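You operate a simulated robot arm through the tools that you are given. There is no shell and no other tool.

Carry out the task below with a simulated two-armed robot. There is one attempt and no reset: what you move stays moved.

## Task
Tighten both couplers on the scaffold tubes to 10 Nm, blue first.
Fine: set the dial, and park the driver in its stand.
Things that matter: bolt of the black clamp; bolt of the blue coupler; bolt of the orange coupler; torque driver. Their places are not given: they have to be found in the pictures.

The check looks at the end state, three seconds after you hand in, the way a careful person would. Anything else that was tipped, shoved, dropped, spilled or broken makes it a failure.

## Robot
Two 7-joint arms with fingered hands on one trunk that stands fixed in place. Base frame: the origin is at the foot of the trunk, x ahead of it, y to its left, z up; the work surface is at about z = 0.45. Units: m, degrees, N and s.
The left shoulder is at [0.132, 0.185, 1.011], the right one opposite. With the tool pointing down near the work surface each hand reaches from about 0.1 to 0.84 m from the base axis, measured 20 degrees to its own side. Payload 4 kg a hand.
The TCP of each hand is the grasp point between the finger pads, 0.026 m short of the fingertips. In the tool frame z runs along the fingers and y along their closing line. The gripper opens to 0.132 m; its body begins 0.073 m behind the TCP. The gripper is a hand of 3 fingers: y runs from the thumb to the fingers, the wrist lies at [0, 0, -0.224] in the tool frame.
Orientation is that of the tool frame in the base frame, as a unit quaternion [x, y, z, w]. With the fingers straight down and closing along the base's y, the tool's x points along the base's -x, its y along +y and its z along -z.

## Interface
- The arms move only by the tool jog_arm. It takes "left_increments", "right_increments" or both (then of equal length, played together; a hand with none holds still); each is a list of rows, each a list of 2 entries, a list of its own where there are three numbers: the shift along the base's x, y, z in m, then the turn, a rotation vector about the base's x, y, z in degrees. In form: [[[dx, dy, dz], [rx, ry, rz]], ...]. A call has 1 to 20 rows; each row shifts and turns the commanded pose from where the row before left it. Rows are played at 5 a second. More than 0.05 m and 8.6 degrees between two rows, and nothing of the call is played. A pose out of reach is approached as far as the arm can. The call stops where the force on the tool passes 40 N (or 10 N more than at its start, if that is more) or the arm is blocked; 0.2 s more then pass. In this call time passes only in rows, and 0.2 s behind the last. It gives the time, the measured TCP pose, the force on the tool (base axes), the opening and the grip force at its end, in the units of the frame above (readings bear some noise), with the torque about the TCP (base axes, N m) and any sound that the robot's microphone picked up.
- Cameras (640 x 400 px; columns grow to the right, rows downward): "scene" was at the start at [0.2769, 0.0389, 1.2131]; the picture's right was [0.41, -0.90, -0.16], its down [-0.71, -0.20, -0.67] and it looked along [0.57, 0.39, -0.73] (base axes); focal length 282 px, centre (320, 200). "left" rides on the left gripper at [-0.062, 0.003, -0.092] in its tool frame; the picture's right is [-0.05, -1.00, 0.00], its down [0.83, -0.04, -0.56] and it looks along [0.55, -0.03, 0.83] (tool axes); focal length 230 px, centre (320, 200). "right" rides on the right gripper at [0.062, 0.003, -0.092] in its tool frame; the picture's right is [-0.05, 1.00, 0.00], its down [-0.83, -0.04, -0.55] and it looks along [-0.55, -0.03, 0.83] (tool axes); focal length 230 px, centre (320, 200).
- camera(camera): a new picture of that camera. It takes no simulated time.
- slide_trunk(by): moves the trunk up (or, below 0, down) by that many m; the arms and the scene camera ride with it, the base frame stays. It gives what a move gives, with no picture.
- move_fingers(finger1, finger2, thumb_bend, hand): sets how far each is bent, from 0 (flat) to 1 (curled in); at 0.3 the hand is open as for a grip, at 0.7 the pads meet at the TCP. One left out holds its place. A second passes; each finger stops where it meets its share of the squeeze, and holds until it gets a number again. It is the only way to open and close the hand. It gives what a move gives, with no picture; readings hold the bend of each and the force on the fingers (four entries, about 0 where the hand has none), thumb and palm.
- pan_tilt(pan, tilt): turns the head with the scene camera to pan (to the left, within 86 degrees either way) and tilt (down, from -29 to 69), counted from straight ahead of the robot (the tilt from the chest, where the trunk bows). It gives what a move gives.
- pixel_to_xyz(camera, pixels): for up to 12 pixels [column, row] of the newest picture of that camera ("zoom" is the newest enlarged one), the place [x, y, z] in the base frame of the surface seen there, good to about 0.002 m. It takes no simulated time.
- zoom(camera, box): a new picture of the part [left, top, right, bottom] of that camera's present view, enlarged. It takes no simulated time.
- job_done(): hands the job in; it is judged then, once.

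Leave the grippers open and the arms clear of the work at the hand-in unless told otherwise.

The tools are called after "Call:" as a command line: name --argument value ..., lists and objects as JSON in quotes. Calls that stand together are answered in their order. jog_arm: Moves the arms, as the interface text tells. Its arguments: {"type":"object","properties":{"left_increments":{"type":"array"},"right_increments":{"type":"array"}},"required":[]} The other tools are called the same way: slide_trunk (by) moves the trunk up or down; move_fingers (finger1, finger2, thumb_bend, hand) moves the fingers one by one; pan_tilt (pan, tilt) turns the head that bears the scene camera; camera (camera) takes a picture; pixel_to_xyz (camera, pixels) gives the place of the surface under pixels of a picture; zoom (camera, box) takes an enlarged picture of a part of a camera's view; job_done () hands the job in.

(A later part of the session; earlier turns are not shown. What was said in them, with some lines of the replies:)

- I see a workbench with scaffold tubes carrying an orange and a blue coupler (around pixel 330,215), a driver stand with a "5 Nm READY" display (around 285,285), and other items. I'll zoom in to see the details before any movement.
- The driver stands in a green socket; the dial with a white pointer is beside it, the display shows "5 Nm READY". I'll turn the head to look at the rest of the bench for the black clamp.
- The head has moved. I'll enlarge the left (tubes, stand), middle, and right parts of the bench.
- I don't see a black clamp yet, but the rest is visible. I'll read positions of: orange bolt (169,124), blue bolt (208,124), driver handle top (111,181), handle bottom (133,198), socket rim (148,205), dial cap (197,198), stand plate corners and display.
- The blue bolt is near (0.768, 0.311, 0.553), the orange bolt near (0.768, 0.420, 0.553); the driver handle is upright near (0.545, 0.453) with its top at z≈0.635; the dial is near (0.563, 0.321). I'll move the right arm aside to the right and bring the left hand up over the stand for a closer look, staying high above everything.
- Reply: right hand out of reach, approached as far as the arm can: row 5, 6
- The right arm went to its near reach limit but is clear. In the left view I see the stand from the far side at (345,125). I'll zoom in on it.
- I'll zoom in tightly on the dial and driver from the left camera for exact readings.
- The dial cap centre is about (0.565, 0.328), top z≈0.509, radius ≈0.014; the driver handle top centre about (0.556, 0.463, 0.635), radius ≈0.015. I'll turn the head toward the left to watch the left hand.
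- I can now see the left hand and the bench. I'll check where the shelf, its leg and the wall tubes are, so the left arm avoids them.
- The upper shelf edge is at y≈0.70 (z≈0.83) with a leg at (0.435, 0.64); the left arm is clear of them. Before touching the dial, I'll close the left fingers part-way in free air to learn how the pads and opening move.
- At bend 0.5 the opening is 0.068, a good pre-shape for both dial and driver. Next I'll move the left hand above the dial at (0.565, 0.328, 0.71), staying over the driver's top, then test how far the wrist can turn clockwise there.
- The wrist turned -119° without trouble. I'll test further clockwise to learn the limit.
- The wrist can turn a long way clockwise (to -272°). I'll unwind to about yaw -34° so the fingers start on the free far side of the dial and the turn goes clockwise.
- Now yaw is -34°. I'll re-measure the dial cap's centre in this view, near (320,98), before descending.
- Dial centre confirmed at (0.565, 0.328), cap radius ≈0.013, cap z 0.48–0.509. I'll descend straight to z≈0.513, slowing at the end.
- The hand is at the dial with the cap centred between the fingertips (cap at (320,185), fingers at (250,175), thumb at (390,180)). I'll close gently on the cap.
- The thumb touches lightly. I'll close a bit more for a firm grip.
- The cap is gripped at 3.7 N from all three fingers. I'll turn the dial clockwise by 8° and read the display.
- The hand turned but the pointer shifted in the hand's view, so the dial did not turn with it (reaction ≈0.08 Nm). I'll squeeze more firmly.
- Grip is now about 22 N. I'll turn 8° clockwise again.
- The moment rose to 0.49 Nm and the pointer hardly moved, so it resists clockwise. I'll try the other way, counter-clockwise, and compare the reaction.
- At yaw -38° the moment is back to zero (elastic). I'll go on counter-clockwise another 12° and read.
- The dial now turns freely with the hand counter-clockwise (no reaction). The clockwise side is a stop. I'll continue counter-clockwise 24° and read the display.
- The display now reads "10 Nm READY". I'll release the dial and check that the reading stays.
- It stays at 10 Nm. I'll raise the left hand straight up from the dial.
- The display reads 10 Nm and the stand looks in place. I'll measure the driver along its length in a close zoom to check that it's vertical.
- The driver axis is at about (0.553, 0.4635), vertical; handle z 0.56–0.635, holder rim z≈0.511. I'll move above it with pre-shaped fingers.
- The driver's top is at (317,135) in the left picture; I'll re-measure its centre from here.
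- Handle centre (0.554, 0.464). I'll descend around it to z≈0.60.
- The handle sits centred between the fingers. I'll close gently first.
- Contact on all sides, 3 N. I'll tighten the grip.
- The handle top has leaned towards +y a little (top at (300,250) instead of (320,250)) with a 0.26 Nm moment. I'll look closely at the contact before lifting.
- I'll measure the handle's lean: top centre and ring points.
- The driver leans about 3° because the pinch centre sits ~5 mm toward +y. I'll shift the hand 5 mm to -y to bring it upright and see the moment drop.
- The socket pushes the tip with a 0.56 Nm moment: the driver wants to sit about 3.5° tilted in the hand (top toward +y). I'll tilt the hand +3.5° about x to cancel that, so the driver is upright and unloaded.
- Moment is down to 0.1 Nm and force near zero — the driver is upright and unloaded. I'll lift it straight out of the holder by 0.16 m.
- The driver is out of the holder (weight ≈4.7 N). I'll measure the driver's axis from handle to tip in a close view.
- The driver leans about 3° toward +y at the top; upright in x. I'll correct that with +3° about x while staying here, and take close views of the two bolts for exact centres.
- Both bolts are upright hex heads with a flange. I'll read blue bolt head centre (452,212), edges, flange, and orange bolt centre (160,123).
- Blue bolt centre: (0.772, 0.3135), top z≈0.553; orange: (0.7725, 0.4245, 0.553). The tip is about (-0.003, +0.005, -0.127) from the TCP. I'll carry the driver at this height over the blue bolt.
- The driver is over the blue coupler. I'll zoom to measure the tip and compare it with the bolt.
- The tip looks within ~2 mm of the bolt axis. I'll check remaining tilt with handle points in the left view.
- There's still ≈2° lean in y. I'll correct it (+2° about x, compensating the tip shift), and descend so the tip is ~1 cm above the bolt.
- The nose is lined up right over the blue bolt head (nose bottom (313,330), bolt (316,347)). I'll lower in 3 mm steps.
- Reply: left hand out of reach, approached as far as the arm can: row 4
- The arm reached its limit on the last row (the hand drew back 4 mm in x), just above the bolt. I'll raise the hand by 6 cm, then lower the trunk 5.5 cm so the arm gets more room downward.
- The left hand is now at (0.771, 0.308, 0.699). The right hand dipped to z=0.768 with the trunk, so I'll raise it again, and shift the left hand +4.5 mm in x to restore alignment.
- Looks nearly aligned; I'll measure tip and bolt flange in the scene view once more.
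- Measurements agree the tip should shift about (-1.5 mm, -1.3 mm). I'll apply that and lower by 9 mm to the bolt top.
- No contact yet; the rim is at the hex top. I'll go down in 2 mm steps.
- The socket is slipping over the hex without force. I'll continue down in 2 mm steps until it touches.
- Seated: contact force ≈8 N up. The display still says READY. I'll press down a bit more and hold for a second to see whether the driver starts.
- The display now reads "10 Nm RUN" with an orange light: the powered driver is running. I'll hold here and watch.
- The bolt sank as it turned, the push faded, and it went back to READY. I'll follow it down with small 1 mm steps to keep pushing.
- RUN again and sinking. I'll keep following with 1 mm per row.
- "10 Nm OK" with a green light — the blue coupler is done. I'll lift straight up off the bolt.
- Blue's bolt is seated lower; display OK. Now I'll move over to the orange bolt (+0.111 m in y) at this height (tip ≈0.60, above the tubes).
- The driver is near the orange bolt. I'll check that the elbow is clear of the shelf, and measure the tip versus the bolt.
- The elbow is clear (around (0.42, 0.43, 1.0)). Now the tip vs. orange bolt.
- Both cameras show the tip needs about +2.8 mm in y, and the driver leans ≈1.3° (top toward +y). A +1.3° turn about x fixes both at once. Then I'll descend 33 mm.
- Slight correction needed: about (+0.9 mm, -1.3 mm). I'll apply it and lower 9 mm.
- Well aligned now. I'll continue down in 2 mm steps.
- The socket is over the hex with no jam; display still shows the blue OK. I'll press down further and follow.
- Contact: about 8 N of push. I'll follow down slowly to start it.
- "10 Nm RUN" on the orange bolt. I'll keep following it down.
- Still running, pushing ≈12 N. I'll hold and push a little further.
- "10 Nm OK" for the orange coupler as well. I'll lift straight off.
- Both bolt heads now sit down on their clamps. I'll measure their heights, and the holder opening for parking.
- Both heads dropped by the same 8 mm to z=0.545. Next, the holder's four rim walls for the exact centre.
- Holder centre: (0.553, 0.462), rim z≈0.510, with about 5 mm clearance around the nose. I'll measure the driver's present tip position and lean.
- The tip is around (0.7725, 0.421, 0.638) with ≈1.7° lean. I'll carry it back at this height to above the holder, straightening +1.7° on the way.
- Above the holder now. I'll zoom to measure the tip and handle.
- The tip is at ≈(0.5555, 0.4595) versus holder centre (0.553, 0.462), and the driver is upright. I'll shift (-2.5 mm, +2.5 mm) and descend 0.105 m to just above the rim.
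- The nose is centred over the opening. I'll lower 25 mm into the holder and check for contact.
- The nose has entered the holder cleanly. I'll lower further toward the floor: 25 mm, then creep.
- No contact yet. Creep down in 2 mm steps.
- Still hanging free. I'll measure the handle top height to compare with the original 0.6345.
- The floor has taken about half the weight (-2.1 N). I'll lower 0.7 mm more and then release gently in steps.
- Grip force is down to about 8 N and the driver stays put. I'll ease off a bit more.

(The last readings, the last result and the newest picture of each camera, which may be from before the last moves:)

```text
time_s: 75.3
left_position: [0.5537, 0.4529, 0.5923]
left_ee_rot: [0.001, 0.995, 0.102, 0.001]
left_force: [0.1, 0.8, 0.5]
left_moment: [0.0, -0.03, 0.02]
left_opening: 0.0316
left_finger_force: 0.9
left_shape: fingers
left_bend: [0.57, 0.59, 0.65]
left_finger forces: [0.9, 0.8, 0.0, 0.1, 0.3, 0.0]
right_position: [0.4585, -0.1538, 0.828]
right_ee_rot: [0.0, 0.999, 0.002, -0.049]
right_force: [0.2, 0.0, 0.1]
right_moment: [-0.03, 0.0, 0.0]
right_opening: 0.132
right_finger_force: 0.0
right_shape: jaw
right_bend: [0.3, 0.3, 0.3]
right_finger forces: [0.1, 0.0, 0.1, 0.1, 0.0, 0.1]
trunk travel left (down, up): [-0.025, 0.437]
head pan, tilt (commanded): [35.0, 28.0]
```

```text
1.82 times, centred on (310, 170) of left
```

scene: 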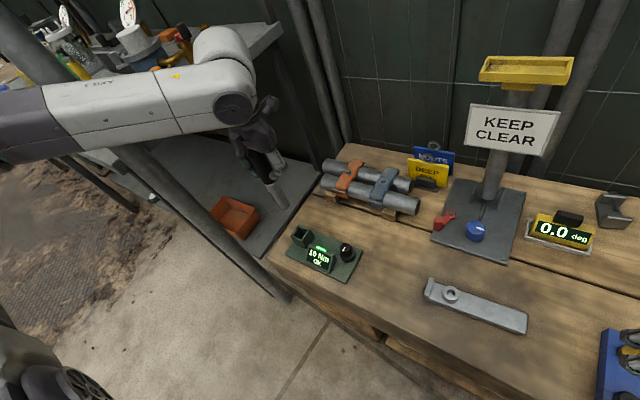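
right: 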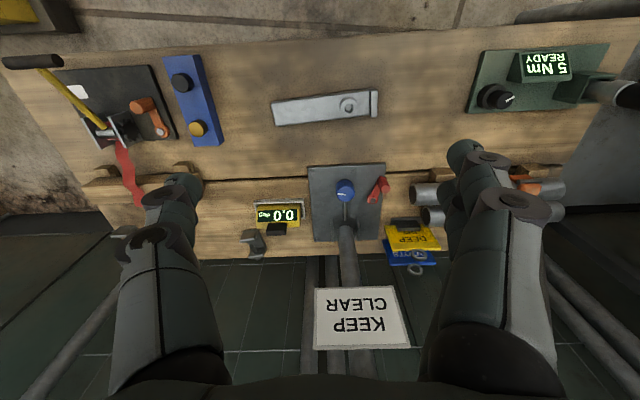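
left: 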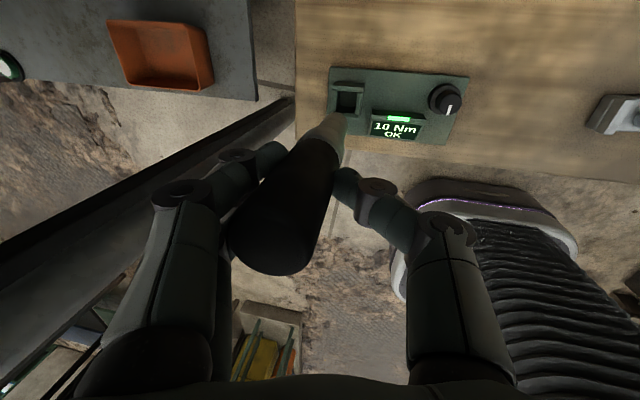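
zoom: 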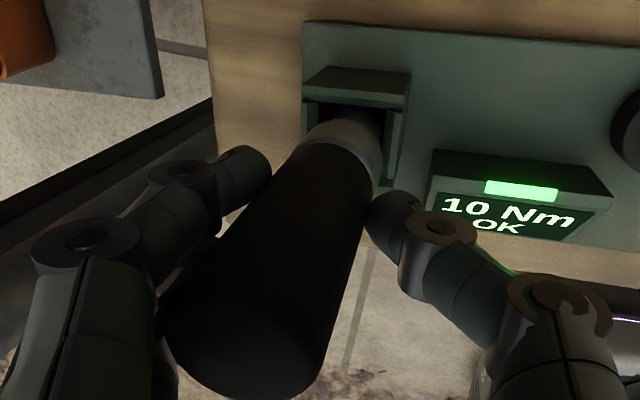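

The driver stands free in the holder (hand force ≈0). I'll open the hand wider.

Call:
move_fingers --hand "left" --finger1 0.4 --finger2 0.4 --thumb_bend 0.45

Call:
camera --camera "left"

Call:
zoom --camera "scene" --box '[245, 175, 365, 275]'

```text
time_s: 76.3
left_position: [0.5533, 0.4532, 0.5927]
left_ee_rot: [0.0, 0.995, 0.101, 0.001]
left_force: [-0.2, -0.6, -0.4]
left_moment: [0.0, -0.01, -0.01]
left_opening: 0.0924
left_finger_force: 0.0
left_shape: fingers
left_bend: [0.4, 0.4, 0.45]
left_finger forces: [0.0, 0.0, 0.1, 0.0, 0.0, 0.1]
right_position: [0.4597, -0.1533, 0.8281]
right_ee_rot: [0.0, 0.999, 0.002, -0.048]
right_force: [0.3, -0.8, -0.2]
right_moment: [0.0, 0.02, 0.0]
right_opening: 0.1323
right_finger_force: 0.0
right_shape: jaw
right_bend: [0.3, 0.3, 0.3]
right_finger forces: [0.1, 0.1, 0.1, 0.1, 0.1, 0.1]
trunk travel left (down, up): [-0.025, 0.437]
head pan, tilt (commanded): [35.0, 28.0]
```

```text
taken
```

left: 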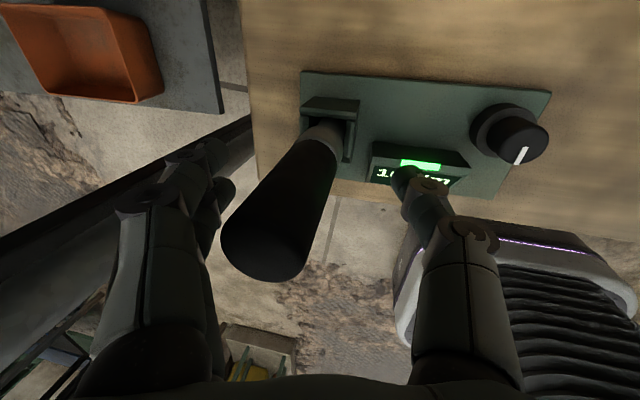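

```text
4.00 times, centred on (305, 225) of scene
```

zoom: 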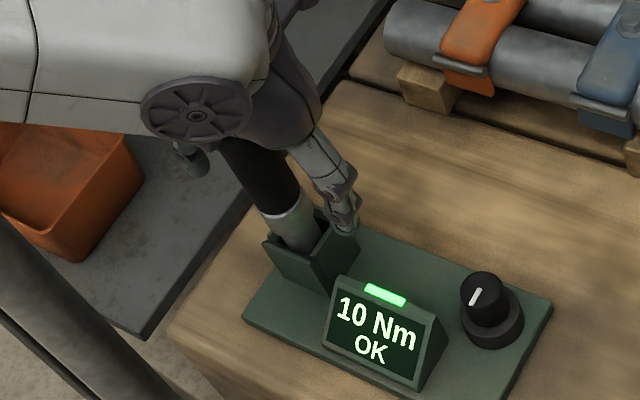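

The driver stands upright in its holder, display "10 Nm OK". I'll withdraw the hand along its own axis (slightly tilted), slowly first.

Call:
jog_arm --left_increments '[[[0, -0.002, 0.01], [0, 0, 0]], [[0, -0.004, 0.02], [0, 0, 0]], [[0, -0.006, 0.03], [0, 0, 0]], [[0, -0.008, 0.04], [0, 0, 0]], [[0, -0.008, 0.04], [0, 0, 0]], [[0, -0.004, 0.03], [0, 0, 0]], [[0, 0, 0], [0, 0, 0]]]'

Call:
camera --camera "scene"

Call:
camera --camera "left"

```text
time_s: 77.9
left_position: [0.5551, 0.4211, 0.7606]
left_ee_rot: [0.0, 0.995, 0.1, -0.001]
left_force: [-0.9, -0.3, 0.1]
left_moment: [0.01, -0.03, -0.03]
left_opening: 0.0925
left_finger_force: 0.0
left_shape: fingers
left_bend: [0.4, 0.4, 0.45]
left_finger forces: [0.0, 0.1, 0.0, 0.0, 0.0, 0.0]
right_position: [0.4614, -0.1508, 0.8268]
right_ee_rot: [0.0, 0.999, 0.0, -0.051]
right_force: [0.3, 0.0, 0.6]
right_moment: [0.01, 0.02, 0.02]
right_opening: 0.1322
right_finger_force: 0.0
right_shape: jaw
right_bend: [0.3, 0.3, 0.3]
right_finger forces: [0.1, 0.1, 0.0, 0.0, 0.0, 0.1]
trunk travel left (down, up): [-0.025, 0.437]
head pan, tilt (commanded): [35.0, 28.0]
```

```text
taken
```

scene: 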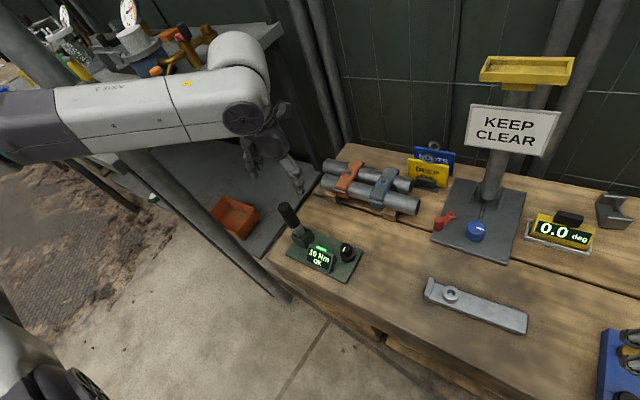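

```text
taken
```

left: 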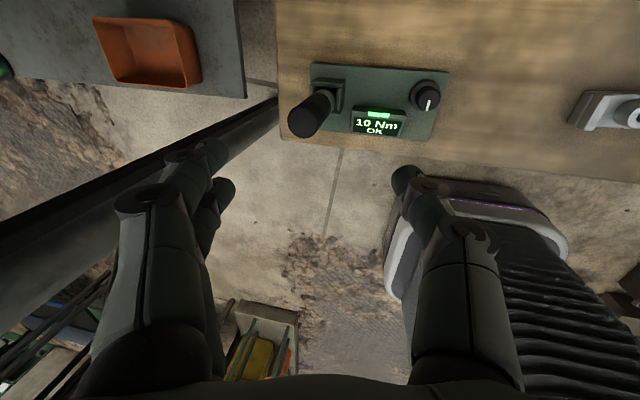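

The hand is clear and the driver is parked. I'll zoom in to check it stands upright and the display, then open the hand and straighten it away from the work.

Call:
zoom --camera "scene" --box '[265, 190, 375, 290]'

Call:
jog_arm --left_increments '[[[-0.015, 0, 0.03], [-4, 0, 0]], [[-0.015, 0, 0.03], [-4, 0, 0]], [[-0.015, 0, 0.03], [-3.6, 0, 0]], [[-0.015, 0, 0.02], [0, 0, 0]], [[0, 0, 0], [0, 0, 0]]]'

Call:
move_fingers --hand "left" --finger1 0.3 --finger2 0.3 --thumb_bend 0.3

Call:
camera --camera "scene"

Call:
zoom --camera "scene" --box '[265, 140, 425, 290]'

```text
4.00 times, centred on (320, 240) of scene
```

zoom: 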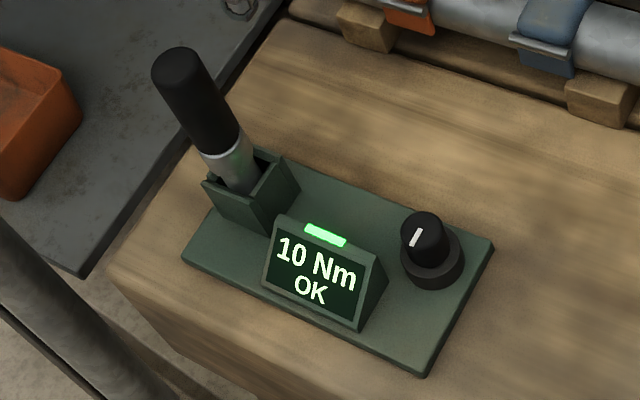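

```text
time_s: 79.1
left_position: [0.4954, 0.4238, 0.8687]
left_ee_rot: [0.0, 1.0, -0.001, -0.002]
left_force: [-0.6, -0.8, 1.4]
left_moment: [0.0, 0.01, -0.01]
left_opening: 0.0929
left_finger_force: 0.0
left_shape: fingers
left_bend: [0.4, 0.4, 0.45]
left_finger forces: [0.0, 0.0, 0.0, 0.1, 0.0, 0.0]
right_position: [0.4618, -0.1514, 0.8257]
right_ee_rot: [0.001, 0.999, -0.001, -0.05]
right_force: [0.0, 0.0, 1.0]
right_moment: [-0.01, 0.0, 0.0]
right_opening: 0.132
right_finger_force: 0.1
right_shape: jaw
right_bend: [0.3, 0.3, 0.3]
right_finger forces: [0.0, 0.1, 0.0, 0.0, 0.0, 0.0]
trunk travel left (down, up): [-0.025, 0.437]
head pan, tilt (commanded): [35.0, 28.0]
```

```text
time_s: 80.1
left_position: [0.4955, 0.4233, 0.8713]
left_ee_rot: [0.0, 1.0, -0.001, 0.0]
left_force: [0.1, -0.4, 0.4]
left_moment: [0.01, 0.01, 0.01]
left_opening: 0.134
left_finger_force: 0.0
left_shape: fingers
left_bend: [0.3, 0.3, 0.3]
left_finger forces: [0.0, 0.1, 0.1, 0.1, 0.0, 0.1]
right_position: [0.461, -0.1502, 0.827]
right_ee_rot: [0.0, 0.999, 0.0, -0.049]
right_force: [0.0, 0.9, 1.0]
right_moment: [-0.01, -0.01, 0.0]
right_opening: 0.1317
right_finger_force: 0.1
right_shape: jaw
right_bend: [0.3, 0.3, 0.3]
right_finger forces: [0.1, 0.1, 0.0, 0.0, 0.0, 0.1]
trunk travel left (down, up): [-0.025, 0.437]
head pan, tilt (commanded): [35.0, 28.0]
```

```text
taken
```

scene: 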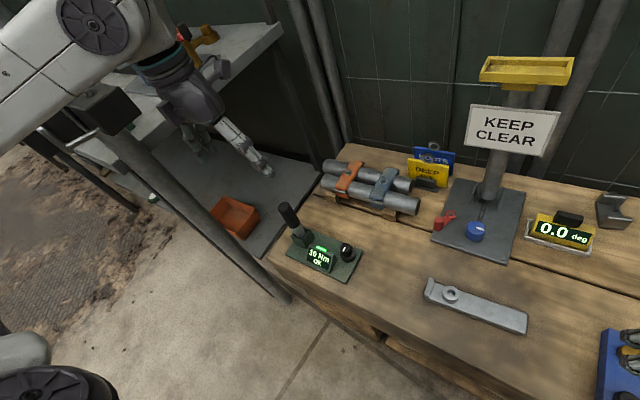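

```text
2.67 times, centred on (345, 215) of scene
```

zoom: 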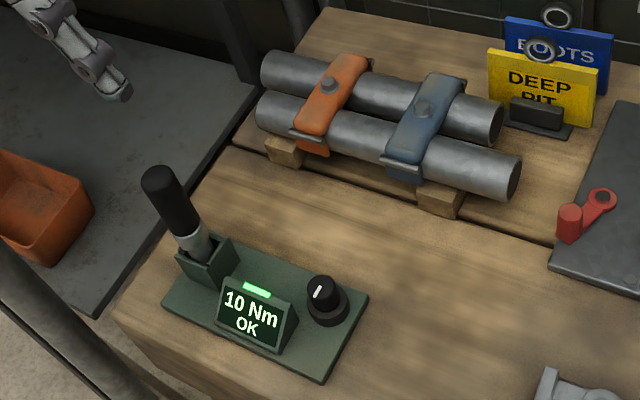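

Everything looks right. As a last check I'll verify the driver's position numerically and look over the rest of the bench.

Call:
pixel_to_xyz --camera "zoom" --pixels '[[165, 180], [190, 228], [163, 303], [325, 378], [422, 105], [329, 84]]'

Call:
pan_tilt --pan 0 --tilt 42

Call:
camera --camera "scene"

Call:
camera --camera "left"

```text
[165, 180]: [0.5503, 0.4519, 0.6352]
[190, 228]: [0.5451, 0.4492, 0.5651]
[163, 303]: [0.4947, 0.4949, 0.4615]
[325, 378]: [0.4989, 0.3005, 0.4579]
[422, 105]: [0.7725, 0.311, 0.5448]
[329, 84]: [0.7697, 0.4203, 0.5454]
```

```text
time_s: 81.1
left_position: [0.495, 0.4224, 0.8715]
left_ee_rot: [0.0, 1.0, 0.0, 0.0]
left_force: [0.1, -0.7, -0.8]
left_moment: [0.02, 0.0, 0.01]
left_opening: 0.134
left_finger_force: 0.0
left_shape: fingers
left_bend: [0.3, 0.3, 0.3]
left_finger forces: [0.0, 0.0, 0.1, 0.0, 0.1, 0.0]
right_position: [0.4618, -0.1521, 0.8269]
right_ee_rot: [0.001, 0.999, 0.001, -0.05]
right_force: [0.7, -0.5, 0.0]
right_moment: [0.02, 0.02, -0.01]
right_opening: 0.1322
right_finger_force: 0.0
right_shape: jaw
right_bend: [0.3, 0.3, 0.3]
right_finger forces: [0.0, 0.0, 0.0, 0.0, 0.1, 0.0]
trunk travel left (down, up): [-0.025, 0.437]
head pan, tilt (commanded): [0.0, 42.0]
```

```text
taken
```

scene: 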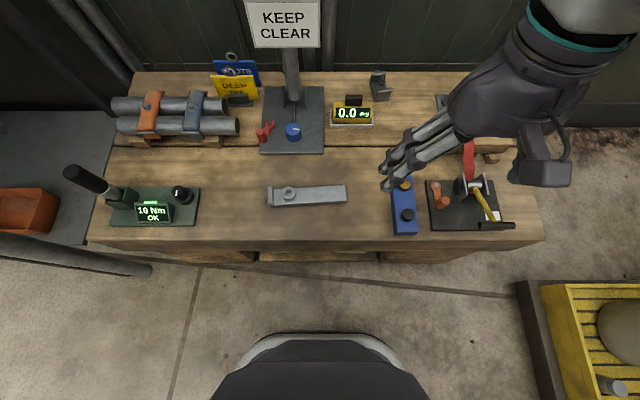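

```text
taken
```

left: 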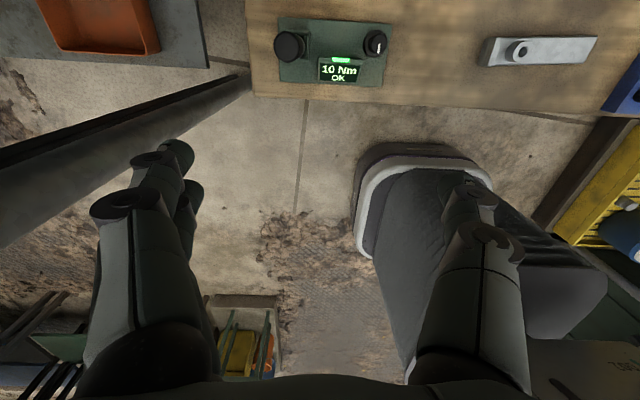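

The bench is undisturbed. The driver is in its holder at its original spot with its top at z≈0.635. The dial reads 10 Nm and both couplers were tightened to OK, blue first. The black clamp was not touched. Both hands are open and clear, so I'm handing in.

Call:
job_done

```text
The job is handed in.
```

Both couplers are tightened to 10 Nm, the blue one first and then the orange. The stand's display showed "10 Nm OK" with a green light after each. I've handed the job in, but no result has come back yet.

- **Dial:** I turned it from 5 Nm to 10 Nm before tightening, and it still reads 10.
- **Blue coupler:** the driver dropped back to READY partway through because I stopped pushing as the bolt sank. I pushed again and it ran through to OK.
- **Bolts:** both bolt heads ended about 8 mm lower than they started, at the same height.
- **Driver:** it is standing upright in its stand, where it was at the start.
- **Everything else:** nothing else on the bench looks moved. I never clearly identified the black clamp; it may be the dark clamp at the back of the bench, and I touched nothing there.

Both hands are open and clear of the work. The trunk is 5 cm lower than at the start, because the left arm could not reach down to the bolts from the original height.
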